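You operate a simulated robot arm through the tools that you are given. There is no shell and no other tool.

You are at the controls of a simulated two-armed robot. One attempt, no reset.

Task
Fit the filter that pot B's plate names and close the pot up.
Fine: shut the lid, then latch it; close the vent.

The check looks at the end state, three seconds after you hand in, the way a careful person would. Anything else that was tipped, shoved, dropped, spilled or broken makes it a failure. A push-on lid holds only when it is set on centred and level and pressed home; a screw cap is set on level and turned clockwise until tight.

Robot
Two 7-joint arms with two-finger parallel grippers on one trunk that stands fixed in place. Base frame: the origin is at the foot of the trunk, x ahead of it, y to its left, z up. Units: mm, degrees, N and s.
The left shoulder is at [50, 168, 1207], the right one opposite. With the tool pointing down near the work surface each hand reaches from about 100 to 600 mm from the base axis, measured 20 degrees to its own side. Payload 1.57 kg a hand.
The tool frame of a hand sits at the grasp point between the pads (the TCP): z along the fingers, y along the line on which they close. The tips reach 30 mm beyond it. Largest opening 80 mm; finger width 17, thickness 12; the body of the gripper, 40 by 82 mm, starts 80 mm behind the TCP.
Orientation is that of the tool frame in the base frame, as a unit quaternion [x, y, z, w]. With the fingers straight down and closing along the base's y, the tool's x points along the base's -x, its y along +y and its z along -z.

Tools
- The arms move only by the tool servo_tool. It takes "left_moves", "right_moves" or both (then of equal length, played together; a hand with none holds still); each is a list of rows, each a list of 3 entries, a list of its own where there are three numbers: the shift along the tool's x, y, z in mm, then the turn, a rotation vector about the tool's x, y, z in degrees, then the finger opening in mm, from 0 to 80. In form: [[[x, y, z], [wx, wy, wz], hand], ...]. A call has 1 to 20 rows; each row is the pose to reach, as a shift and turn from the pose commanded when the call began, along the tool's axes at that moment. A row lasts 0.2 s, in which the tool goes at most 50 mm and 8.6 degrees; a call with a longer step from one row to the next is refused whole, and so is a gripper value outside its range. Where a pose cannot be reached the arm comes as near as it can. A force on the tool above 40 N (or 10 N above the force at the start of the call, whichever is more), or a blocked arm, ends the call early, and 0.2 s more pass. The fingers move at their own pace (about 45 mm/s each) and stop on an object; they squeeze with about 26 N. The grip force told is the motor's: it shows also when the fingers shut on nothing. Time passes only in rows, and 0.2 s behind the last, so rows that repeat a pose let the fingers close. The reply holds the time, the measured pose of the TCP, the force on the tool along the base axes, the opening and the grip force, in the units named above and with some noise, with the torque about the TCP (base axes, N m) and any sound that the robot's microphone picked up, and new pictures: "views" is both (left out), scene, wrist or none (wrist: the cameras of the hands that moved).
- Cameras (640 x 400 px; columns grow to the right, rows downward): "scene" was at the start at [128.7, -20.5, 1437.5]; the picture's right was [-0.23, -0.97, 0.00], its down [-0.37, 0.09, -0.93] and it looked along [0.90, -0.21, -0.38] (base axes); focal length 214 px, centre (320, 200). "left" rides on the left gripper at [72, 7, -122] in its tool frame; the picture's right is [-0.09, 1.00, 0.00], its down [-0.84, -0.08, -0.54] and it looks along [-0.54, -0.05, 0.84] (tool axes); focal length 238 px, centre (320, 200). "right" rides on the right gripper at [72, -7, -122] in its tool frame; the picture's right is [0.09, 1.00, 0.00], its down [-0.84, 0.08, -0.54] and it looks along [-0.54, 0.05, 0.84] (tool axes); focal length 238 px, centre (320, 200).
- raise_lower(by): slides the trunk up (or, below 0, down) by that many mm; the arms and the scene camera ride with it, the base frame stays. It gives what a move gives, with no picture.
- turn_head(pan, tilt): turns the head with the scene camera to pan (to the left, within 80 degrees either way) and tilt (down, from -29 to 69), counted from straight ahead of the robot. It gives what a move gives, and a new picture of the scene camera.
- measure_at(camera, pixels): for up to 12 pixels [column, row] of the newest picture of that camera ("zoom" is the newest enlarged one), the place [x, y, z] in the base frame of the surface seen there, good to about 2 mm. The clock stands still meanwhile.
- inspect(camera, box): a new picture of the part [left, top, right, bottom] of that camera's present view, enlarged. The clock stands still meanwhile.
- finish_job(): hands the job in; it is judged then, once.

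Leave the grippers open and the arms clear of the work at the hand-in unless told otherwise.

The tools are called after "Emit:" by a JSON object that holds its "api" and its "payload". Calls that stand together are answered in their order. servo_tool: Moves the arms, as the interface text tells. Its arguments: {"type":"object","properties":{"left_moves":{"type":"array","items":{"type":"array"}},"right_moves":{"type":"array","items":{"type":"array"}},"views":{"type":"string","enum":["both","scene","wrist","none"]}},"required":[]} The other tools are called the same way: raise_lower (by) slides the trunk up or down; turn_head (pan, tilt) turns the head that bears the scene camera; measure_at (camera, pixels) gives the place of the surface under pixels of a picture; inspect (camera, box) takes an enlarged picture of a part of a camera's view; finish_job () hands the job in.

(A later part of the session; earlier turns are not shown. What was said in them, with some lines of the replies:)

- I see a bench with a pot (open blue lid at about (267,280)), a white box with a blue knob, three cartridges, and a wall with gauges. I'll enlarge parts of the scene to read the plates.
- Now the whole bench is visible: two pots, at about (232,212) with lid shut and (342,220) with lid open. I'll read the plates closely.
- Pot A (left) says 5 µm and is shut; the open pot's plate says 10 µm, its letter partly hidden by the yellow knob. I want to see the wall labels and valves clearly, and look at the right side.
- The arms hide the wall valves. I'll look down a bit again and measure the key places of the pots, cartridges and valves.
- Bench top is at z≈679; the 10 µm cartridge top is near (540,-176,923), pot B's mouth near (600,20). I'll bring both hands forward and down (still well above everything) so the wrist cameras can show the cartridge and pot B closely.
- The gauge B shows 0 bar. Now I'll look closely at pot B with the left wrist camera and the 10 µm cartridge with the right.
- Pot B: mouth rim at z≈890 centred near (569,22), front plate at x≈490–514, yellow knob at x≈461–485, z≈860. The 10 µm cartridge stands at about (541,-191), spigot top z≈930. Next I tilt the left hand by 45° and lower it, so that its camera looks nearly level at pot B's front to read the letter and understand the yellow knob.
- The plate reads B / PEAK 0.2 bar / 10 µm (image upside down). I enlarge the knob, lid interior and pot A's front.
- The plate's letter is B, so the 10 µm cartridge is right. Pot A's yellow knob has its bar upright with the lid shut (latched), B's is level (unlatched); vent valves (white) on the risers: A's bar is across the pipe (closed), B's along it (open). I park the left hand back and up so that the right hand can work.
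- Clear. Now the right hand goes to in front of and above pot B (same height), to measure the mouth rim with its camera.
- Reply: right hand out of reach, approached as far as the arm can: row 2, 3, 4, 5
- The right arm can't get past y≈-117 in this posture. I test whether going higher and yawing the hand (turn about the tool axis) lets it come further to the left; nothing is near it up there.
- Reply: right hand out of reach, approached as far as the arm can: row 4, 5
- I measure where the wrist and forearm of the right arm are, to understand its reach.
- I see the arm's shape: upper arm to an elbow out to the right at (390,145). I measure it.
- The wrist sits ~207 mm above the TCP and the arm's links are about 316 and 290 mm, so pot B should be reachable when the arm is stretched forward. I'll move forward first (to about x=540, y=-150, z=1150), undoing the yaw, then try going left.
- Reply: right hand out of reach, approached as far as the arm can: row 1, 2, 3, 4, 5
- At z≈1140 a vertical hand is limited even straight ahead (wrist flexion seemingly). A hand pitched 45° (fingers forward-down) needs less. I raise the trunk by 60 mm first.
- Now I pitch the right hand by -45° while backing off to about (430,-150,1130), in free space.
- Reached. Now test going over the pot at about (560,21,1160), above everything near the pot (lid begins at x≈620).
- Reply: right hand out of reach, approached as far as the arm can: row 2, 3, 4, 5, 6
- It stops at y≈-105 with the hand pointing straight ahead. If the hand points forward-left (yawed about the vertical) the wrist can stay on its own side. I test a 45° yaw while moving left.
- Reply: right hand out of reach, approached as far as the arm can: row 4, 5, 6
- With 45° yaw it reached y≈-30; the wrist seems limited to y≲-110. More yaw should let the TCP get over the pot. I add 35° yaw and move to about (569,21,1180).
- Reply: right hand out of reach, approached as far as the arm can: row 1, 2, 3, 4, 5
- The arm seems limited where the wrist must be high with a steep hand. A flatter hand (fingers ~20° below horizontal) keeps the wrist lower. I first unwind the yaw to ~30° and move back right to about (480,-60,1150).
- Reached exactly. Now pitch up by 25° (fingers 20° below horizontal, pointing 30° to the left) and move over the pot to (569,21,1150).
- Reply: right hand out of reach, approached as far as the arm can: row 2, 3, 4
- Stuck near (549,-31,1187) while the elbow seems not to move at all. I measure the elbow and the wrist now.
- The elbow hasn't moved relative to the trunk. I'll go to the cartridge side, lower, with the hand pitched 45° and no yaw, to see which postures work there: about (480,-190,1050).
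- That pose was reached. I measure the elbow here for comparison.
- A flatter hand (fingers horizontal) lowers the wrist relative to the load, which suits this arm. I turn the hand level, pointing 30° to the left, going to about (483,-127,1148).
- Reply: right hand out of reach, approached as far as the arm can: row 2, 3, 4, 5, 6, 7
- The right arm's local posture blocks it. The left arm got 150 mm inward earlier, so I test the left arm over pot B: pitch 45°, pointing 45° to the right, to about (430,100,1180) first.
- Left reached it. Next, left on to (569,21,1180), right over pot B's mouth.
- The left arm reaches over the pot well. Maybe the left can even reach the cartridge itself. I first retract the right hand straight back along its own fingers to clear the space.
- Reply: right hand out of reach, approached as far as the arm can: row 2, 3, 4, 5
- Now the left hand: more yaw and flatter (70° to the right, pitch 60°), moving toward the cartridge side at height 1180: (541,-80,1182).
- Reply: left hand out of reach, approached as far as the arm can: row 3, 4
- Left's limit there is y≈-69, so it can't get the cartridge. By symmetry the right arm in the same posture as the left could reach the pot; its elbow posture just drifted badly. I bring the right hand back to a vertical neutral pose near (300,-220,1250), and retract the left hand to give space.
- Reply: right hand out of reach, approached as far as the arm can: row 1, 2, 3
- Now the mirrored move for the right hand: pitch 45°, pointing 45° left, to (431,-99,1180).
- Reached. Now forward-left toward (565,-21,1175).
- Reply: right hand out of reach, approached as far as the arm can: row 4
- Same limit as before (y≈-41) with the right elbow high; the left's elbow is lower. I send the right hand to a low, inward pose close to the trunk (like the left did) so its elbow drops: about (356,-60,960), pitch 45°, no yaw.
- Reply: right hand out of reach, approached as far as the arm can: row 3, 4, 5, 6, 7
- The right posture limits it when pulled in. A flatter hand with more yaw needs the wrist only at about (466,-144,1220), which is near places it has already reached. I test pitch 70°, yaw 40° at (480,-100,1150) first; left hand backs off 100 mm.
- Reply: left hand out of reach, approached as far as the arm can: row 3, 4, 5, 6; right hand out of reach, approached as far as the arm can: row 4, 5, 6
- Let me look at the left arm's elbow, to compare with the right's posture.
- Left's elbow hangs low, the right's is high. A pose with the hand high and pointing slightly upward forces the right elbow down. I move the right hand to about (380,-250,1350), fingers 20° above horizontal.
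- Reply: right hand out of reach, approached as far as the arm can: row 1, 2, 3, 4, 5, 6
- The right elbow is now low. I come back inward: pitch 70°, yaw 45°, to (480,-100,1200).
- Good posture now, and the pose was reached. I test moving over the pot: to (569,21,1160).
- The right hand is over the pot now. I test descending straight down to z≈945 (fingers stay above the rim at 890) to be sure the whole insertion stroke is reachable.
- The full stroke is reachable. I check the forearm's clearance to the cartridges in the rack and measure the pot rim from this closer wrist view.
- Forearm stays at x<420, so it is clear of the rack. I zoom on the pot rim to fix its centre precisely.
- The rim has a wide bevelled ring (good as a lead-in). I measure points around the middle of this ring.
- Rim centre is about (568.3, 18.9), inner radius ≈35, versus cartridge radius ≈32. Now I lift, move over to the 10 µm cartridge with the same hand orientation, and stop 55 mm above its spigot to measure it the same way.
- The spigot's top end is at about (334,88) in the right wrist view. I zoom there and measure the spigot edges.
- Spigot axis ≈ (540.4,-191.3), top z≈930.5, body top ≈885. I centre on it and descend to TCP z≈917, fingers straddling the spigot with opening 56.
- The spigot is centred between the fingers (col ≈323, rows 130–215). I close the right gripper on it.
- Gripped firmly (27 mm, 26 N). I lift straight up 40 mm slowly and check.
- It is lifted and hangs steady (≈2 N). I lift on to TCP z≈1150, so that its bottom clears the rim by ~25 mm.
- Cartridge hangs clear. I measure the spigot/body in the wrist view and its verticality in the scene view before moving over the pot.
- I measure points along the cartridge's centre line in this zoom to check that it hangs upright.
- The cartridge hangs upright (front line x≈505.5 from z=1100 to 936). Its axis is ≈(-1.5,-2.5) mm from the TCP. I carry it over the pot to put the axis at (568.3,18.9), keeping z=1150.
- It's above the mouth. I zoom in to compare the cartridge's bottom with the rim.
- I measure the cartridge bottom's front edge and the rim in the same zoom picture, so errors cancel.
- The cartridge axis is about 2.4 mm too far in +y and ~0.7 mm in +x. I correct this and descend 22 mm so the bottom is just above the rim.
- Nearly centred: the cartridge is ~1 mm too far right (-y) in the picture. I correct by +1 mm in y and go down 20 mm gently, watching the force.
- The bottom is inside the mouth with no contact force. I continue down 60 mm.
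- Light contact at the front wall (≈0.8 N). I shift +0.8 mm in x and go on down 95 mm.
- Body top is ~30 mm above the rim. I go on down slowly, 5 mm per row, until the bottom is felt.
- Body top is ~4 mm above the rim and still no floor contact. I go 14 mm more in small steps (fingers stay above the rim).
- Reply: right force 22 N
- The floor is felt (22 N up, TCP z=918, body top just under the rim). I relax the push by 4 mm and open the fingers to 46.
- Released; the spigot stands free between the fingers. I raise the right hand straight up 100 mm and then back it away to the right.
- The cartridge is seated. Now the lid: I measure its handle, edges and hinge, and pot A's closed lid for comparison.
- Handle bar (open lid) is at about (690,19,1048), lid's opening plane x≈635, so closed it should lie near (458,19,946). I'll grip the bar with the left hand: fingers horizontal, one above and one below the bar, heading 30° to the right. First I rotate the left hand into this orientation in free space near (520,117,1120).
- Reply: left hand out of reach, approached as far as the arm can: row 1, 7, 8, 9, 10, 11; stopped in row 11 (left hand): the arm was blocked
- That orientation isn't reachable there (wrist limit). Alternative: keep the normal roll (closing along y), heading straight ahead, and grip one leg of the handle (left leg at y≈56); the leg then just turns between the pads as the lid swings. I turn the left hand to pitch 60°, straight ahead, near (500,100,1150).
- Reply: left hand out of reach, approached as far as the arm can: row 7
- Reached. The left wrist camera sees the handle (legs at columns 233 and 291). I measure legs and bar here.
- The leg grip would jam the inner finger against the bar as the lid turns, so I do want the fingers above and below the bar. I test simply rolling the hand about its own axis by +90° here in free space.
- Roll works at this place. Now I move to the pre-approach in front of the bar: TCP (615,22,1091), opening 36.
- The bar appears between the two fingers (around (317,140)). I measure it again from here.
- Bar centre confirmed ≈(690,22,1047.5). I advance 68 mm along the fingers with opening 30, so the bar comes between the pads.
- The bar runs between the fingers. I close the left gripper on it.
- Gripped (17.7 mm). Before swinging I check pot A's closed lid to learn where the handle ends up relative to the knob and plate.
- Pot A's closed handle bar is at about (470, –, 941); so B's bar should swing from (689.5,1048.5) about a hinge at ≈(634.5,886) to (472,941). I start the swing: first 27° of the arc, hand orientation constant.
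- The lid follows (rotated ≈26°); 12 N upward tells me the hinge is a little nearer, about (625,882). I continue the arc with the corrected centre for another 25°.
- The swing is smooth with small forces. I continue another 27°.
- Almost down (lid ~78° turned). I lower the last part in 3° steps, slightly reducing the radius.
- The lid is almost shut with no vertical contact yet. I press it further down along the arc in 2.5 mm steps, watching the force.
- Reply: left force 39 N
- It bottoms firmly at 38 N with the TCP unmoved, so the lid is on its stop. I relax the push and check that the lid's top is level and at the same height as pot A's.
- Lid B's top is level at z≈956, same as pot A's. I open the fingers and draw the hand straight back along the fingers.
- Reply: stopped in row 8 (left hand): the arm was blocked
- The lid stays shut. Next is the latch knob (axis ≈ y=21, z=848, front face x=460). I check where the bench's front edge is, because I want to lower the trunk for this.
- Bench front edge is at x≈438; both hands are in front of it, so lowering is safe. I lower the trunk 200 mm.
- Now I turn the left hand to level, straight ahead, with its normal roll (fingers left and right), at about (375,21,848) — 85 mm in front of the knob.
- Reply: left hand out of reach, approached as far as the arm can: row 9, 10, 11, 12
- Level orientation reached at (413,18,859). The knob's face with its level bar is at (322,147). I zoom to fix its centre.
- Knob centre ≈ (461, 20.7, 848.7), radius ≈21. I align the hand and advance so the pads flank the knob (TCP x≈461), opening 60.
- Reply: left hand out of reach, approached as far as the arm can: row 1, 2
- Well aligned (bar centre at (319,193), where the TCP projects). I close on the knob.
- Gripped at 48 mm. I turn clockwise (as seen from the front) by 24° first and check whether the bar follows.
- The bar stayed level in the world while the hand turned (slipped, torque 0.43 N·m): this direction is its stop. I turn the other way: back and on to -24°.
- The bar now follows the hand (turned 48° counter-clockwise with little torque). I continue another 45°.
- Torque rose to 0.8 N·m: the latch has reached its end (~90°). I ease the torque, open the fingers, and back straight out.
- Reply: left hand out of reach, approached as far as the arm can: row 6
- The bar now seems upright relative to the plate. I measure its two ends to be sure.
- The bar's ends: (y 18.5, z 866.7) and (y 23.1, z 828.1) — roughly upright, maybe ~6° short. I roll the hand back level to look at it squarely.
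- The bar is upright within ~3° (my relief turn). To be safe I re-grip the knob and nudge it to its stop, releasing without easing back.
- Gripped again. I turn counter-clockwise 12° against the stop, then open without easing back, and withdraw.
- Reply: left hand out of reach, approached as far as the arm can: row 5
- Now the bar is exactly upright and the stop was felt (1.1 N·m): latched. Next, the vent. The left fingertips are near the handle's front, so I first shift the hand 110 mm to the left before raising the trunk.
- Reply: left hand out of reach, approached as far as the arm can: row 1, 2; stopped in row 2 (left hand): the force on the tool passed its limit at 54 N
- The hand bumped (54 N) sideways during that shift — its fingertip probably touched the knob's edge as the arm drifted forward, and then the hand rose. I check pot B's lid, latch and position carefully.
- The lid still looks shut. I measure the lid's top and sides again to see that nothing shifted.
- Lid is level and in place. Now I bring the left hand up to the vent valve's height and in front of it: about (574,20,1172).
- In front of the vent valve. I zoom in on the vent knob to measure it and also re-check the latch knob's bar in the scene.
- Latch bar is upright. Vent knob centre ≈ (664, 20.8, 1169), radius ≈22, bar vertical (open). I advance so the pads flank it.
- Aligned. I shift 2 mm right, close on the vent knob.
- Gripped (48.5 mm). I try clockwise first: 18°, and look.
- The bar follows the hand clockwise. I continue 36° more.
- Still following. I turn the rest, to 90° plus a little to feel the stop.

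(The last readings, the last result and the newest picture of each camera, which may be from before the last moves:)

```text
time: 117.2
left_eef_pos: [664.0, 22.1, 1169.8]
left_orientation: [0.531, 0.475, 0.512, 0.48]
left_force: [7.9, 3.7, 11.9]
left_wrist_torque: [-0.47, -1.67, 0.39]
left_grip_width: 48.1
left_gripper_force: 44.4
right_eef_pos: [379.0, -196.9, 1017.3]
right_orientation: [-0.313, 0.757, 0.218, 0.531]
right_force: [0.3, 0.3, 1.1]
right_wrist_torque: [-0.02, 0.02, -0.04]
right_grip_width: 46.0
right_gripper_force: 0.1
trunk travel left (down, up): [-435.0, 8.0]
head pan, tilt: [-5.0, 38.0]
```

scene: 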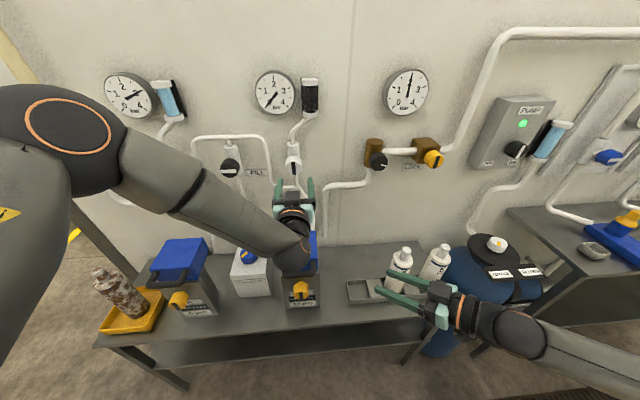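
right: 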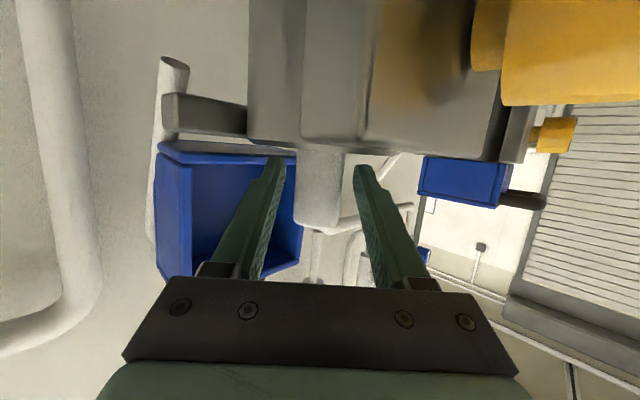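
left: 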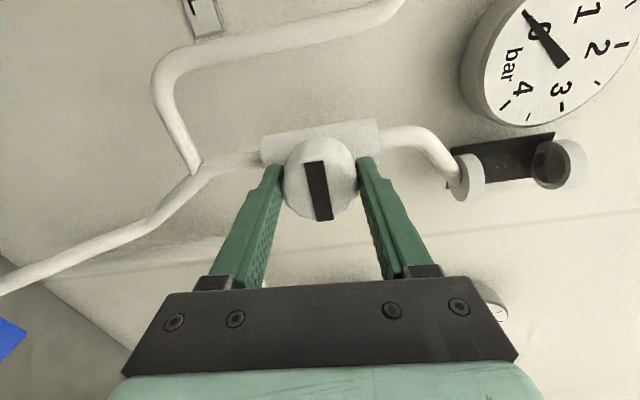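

The stop is felt (−0.47 N·m) and the bar is now across the pipe. I open and withdraw straight back.

Emit:
{"api": "servo_tool", "payload": {"left_moves": [[[0, 0, 0], [0, 0, 0], 66], [[0, 0, 0], [0, 0, 0], 66], [[0, 0, -20], [0, 0, 0], 66], [[0, 0, -50], [0, 0, 0], 66], [[0, 0, -90], [0, 0, 0], 66]], "views": "both"}}

Emit:
{"api": "inspect", "payload": {"camera": "left", "box": [240, 70, 420, 210]}}

```text
time: 118.3
left_eef_pos: [571.4, 24.2, 1171.2]
left_orientation: [0.533, 0.477, 0.508, 0.479]
left_force: [0.9, 0.1, -0.1]
left_wrist_torque: [-0.03, 0.05, 0.01]
left_grip_width: 66.0
left_gripper_force: 0.1
right_eef_pos: [377.6, -197.4, 1016.9]
right_orientation: [-0.314, 0.757, 0.218, 0.53]
right_force: [-0.1, -0.4, 0.2]
right_wrist_torque: [0.01, 0.01, 0.0]
right_grip_width: 46.2
right_gripper_force: 0.0
trunk travel left (down, up): [-435.0, 8.0]
head pan, tilt: [-5.0, 38.0]
```

scene: 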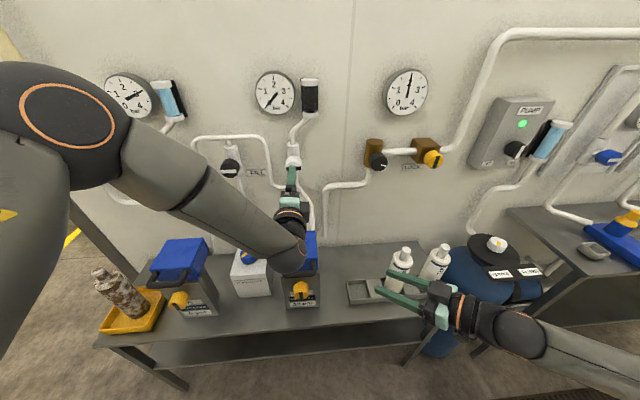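
left: 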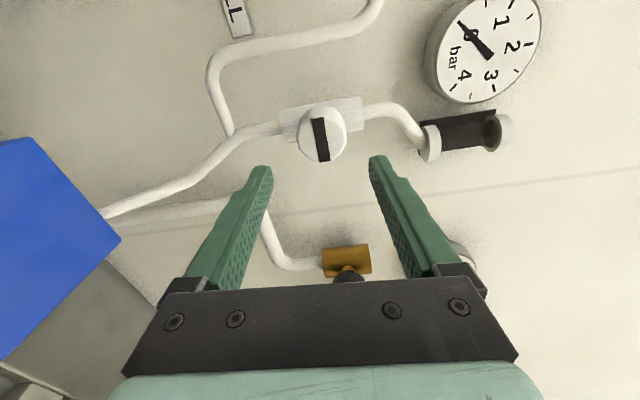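

```text
2.86 times, centred on (330, 140) of left
```

zoom: 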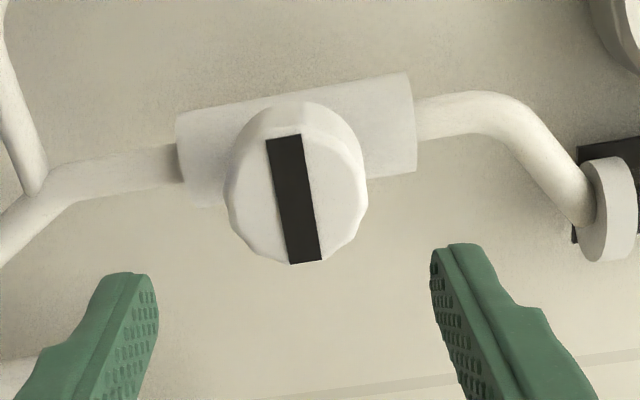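

The vent bar is exactly across the pipe: closed. I retract the left hand back, left and up, and raise the right hand a bit, opening both grippers.

Emit:
{"api": "servo_tool", "payload": {"left_moves": [[[10, 5, -30], [0, 0, 0], 80], [[30, 10, -65], [0, 0, 0], 80], [[55, 20, -100], [0, 0, 0], 80], [[85, 30, -130], [0, 0, 0], 80], [[120, 40, -150], [0, 0, 0], 80]], "right_moves": [[[-18, 0, -8], [0, 0, 0], 80], [[-37, 0, -17], [0, 0, 0], 80], [[-56, 0, -25], [0, 0, 0], 80], [[-75, 0, -34], [0, 0, 0], 80], [[-94, 0, -42], [0, 0, 0], 80]], "views": "scene"}}

```text
time: 119.5
left_eef_pos: [452.2, 132.7, 1217.8]
left_orientation: [0.534, 0.478, 0.508, 0.479]
left_force: [-0.3, -0.3, 0.3]
left_wrist_torque: [-0.01, 0.0, -0.01]
left_grip_width: 80.0
left_gripper_force: 0.1
left hand out of reach, approached as far as the arm can: row 5
right_eef_pos: [375.5, -195.4, 1119.5]
right_orientation: [-0.313, 0.758, 0.217, 0.529]
right_force: [0.7, 0.4, 0.5]
right_wrist_torque: [0.04, 0.01, 0.0]
right_grip_width: 79.6
right_gripper_force: 0.0
right hand out of reach, approached as far as the arm can: row 5
trunk travel left (down, up): [-435.0, 8.0]
head pan, tilt: [-5.0, 38.0]
```

scene: 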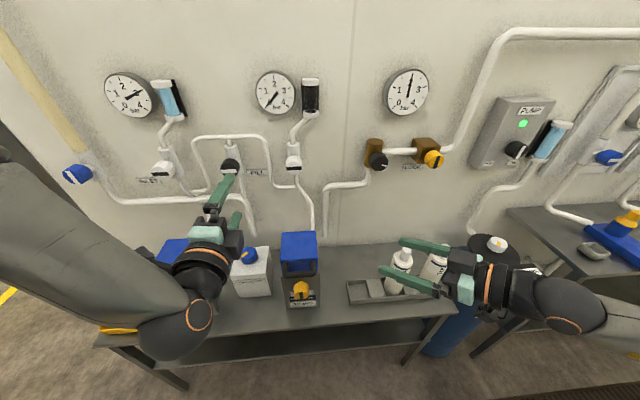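

Now I roll the left hand back and retract it further so that I can view everything.

Emit:
{"api": "servo_tool", "payload": {"left_moves": [[[0, 0, 0], [0, 0, -8], 80], [[0, 0, 0], [0, 0, -16], 80], [[0, 0, 0], [0, 0, -24], 80], [[0, 0, 0], [0, 0, -32], 80], [[0, 0, 0], [0, 0, -40], 80], [[0, 0, 0], [0, 0, -48], 80], [[0, 0, 0], [0, 0, -56], 80], [[0, 0, 0], [0, 0, -64], 80], [[0, 0, 0], [0, 0, -72], 80], [[0, 0, 0], [0, 0, -80], 80], [[0, 0, 0], [0, 0, -88], 80], [[0, 0, 0], [0, 0, -94], 80]], "views": "none"}}

```text
time: 122.2
left_eef_pos: [451.2, 131.9, 1218.2]
left_orientation: [0.013, 0.716, -0.004, 0.698]
left_force: [0.9, 1.1, -1.1]
left_wrist_torque: [-0.01, -0.01, 0.01]
left_grip_width: 80.1
left_gripper_force: 0.1
right_eef_pos: [374.4, -196.4, 1119.0]
right_orientation: [-0.312, 0.757, 0.218, 0.531]
right_force: [0.1, -0.1, -0.2]
right_wrist_torque: [0.02, -0.03, 0.01]
right_grip_width: 80.1
right_gripper_force: 0.0
trunk travel left (down, up): [-435.0, 8.0]
head pan, tilt: [-5.0, 38.0]
```

Emit:
{"api": "servo_tool", "payload": {"left_moves": [[[-2, 17, -20], [0, 7.5, 0], 80], [[-4, 33, -40], [0, 15, 0], 80], [[-6, 50, -60], [0, 22.5, 0], 80], [[-8, 67, -80], [0, 30, 0], 80], [[-9, 83, -100], [0, 37.5, 0], 80], [[-10, 100, -120], [0, 45, 0], 80]], "views": "scene"}}

Emit:
{"api": "turn_head", "payload": {"pan": 5, "tilt": 42}}

```text
time: 123.5
left_eef_pos: [359.8, 233.7, 1254.8]
left_orientation: [0.015, 0.929, 0.003, 0.37]
left_force: [-0.9, 0.7, -0.4]
left_wrist_torque: [-0.03, -0.03, -0.05]
left_grip_width: 80.1
left_gripper_force: 0.0
left hand out of reach, approached as far as the arm can: row 1, 2, 3, 4, 5, 6
right_eef_pos: [373.8, -197.1, 1118.9]
right_orientation: [-0.313, 0.757, 0.217, 0.531]
right_force: [-0.2, -0.7, -0.2]
right_wrist_torque: [-0.03, 0.0, -0.04]
right_grip_width: 79.9
right_gripper_force: 0.0
trunk travel left (down, up): [-435.0, 8.0]
head pan, tilt: [-5.0, 38.0]
```

scene: 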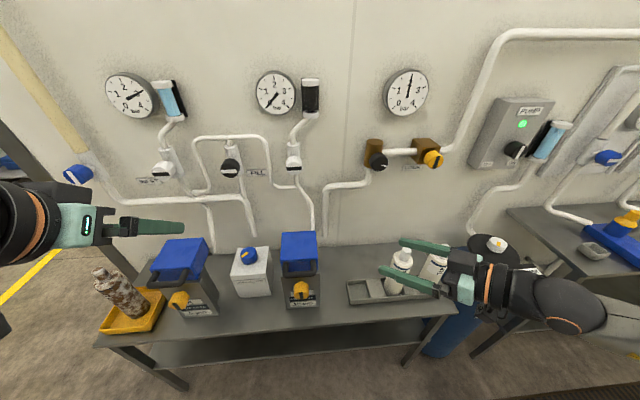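

```text
time: 124.3
left_eef_pos: [360.5, 234.0, 1254.3]
left_orientation: [0.015, 0.928, 0.002, 0.371]
left_force: [0.6, 1.0, -0.1]
left_wrist_torque: [-0.01, 0.01, 0.0]
left_grip_width: 79.9
left_gripper_force: 0.1
right_eef_pos: [375.1, -196.3, 1119.3]
right_orientation: [-0.313, 0.757, 0.218, 0.531]
right_force: [-0.1, 0.0, -1.0]
right_wrist_torque: [-0.02, 0.01, -0.03]
right_grip_width: 79.8
right_gripper_force: 0.1
trunk travel left (down, up): [-435.0, 8.0]
head pan, tilt: [5.0, 42.0]
```

scene: 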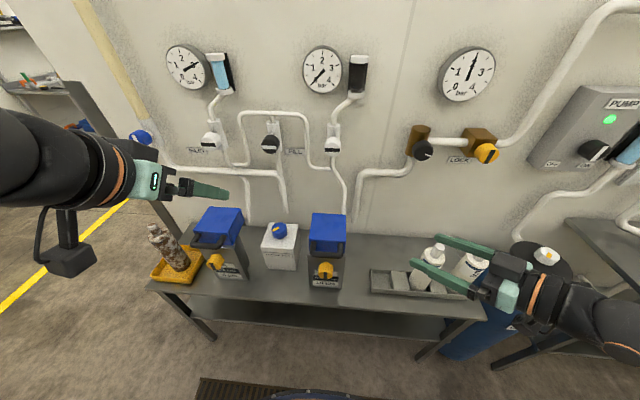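

Both hands are clear. I inspect the valves, both pots and the rest of the bench for a final check.

Emit:
{"api": "inspect", "payload": {"camera": "scene", "box": [180, 30, 380, 170]}}

Emit:
{"api": "inspect", "payload": {"camera": "scene", "box": [140, 195, 370, 310]}}

Emit:
{"api": "inspect", "payload": {"camera": "scene", "box": [290, 200, 370, 300]}}

Emit:
{"api": "inspect", "payload": {"camera": "scene", "box": [360, 220, 500, 310]}}

```text
2.86 times, centred on (280, 100) of scene
```

zoom: 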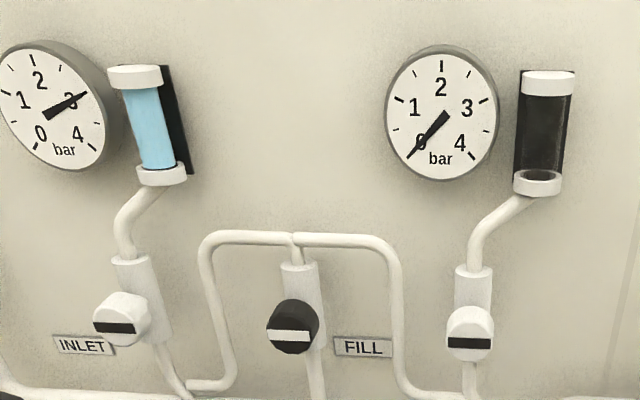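

```text
2.78 times, centred on (255, 252) of scene
```

zoom: 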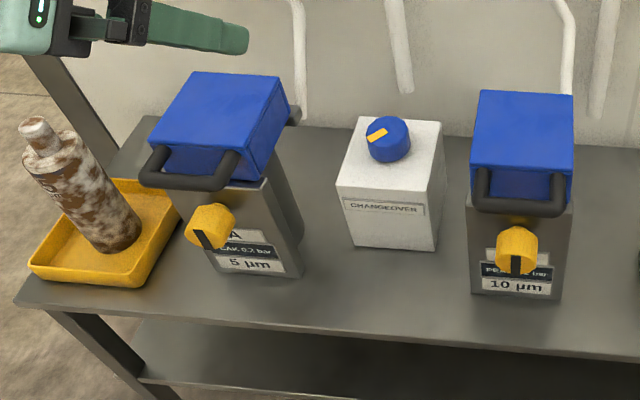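

```text
4.00 times, centred on (330, 250) of scene
```

zoom: 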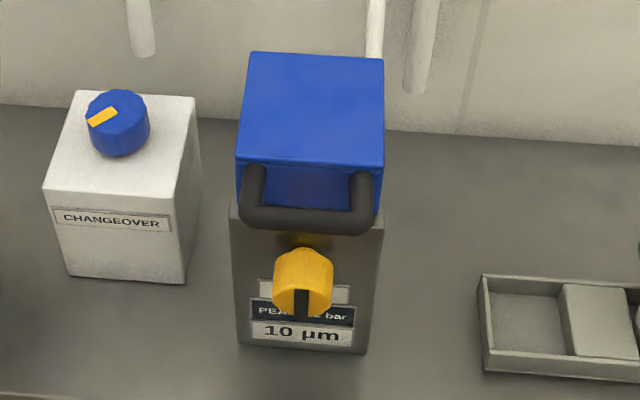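

```text
4.44 times, centred on (430, 265) of scene
```

zoom: 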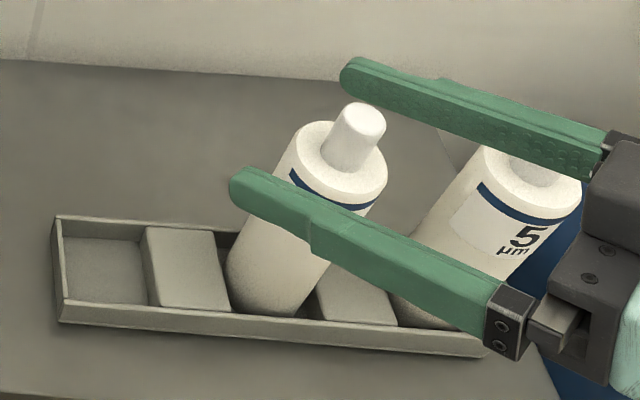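

Everything checks out:
- **Pot B:** the 10 µm cartridge is in, the lid is shut and level, and the latch bar is upright like pot A's.
- **Vent:** B's vent bar lies across the pipe like A's, so it is closed.
- **Rest of the bench:** all other items look unmoved, and both grippers are open and clear.

I hand in.

Emit:
{"api": "finish_job", "payload": {}}

```text
The job is handed in.
```

I fitted the 10 µm filter named on pot B's plate, shut and latched the lid, closed the vent and handed the job in. I have not seen the check's result.

- **Filter:** the cartridge went down until it met the pot floor. Its body top ended just under the rim.
- **Lid and latch:** the lid top is level and at the same height as pot A's. The yellow knob is turned to its stop, with its bar upright like pot A's.
- **Vent:** I took the unlabelled white valve on pot B's riser to be the vent. It is turned to its stop, with the bar across the pipe as on pot A's.

After latching, the left hand bumped something near pot B with about 54 N while I was moving it sideways. Afterwards the lid was still shut and level, the latch bar was still upright, and I saw nothing on the bench out of place.

Both grippers are open and both arms are clear of the work.
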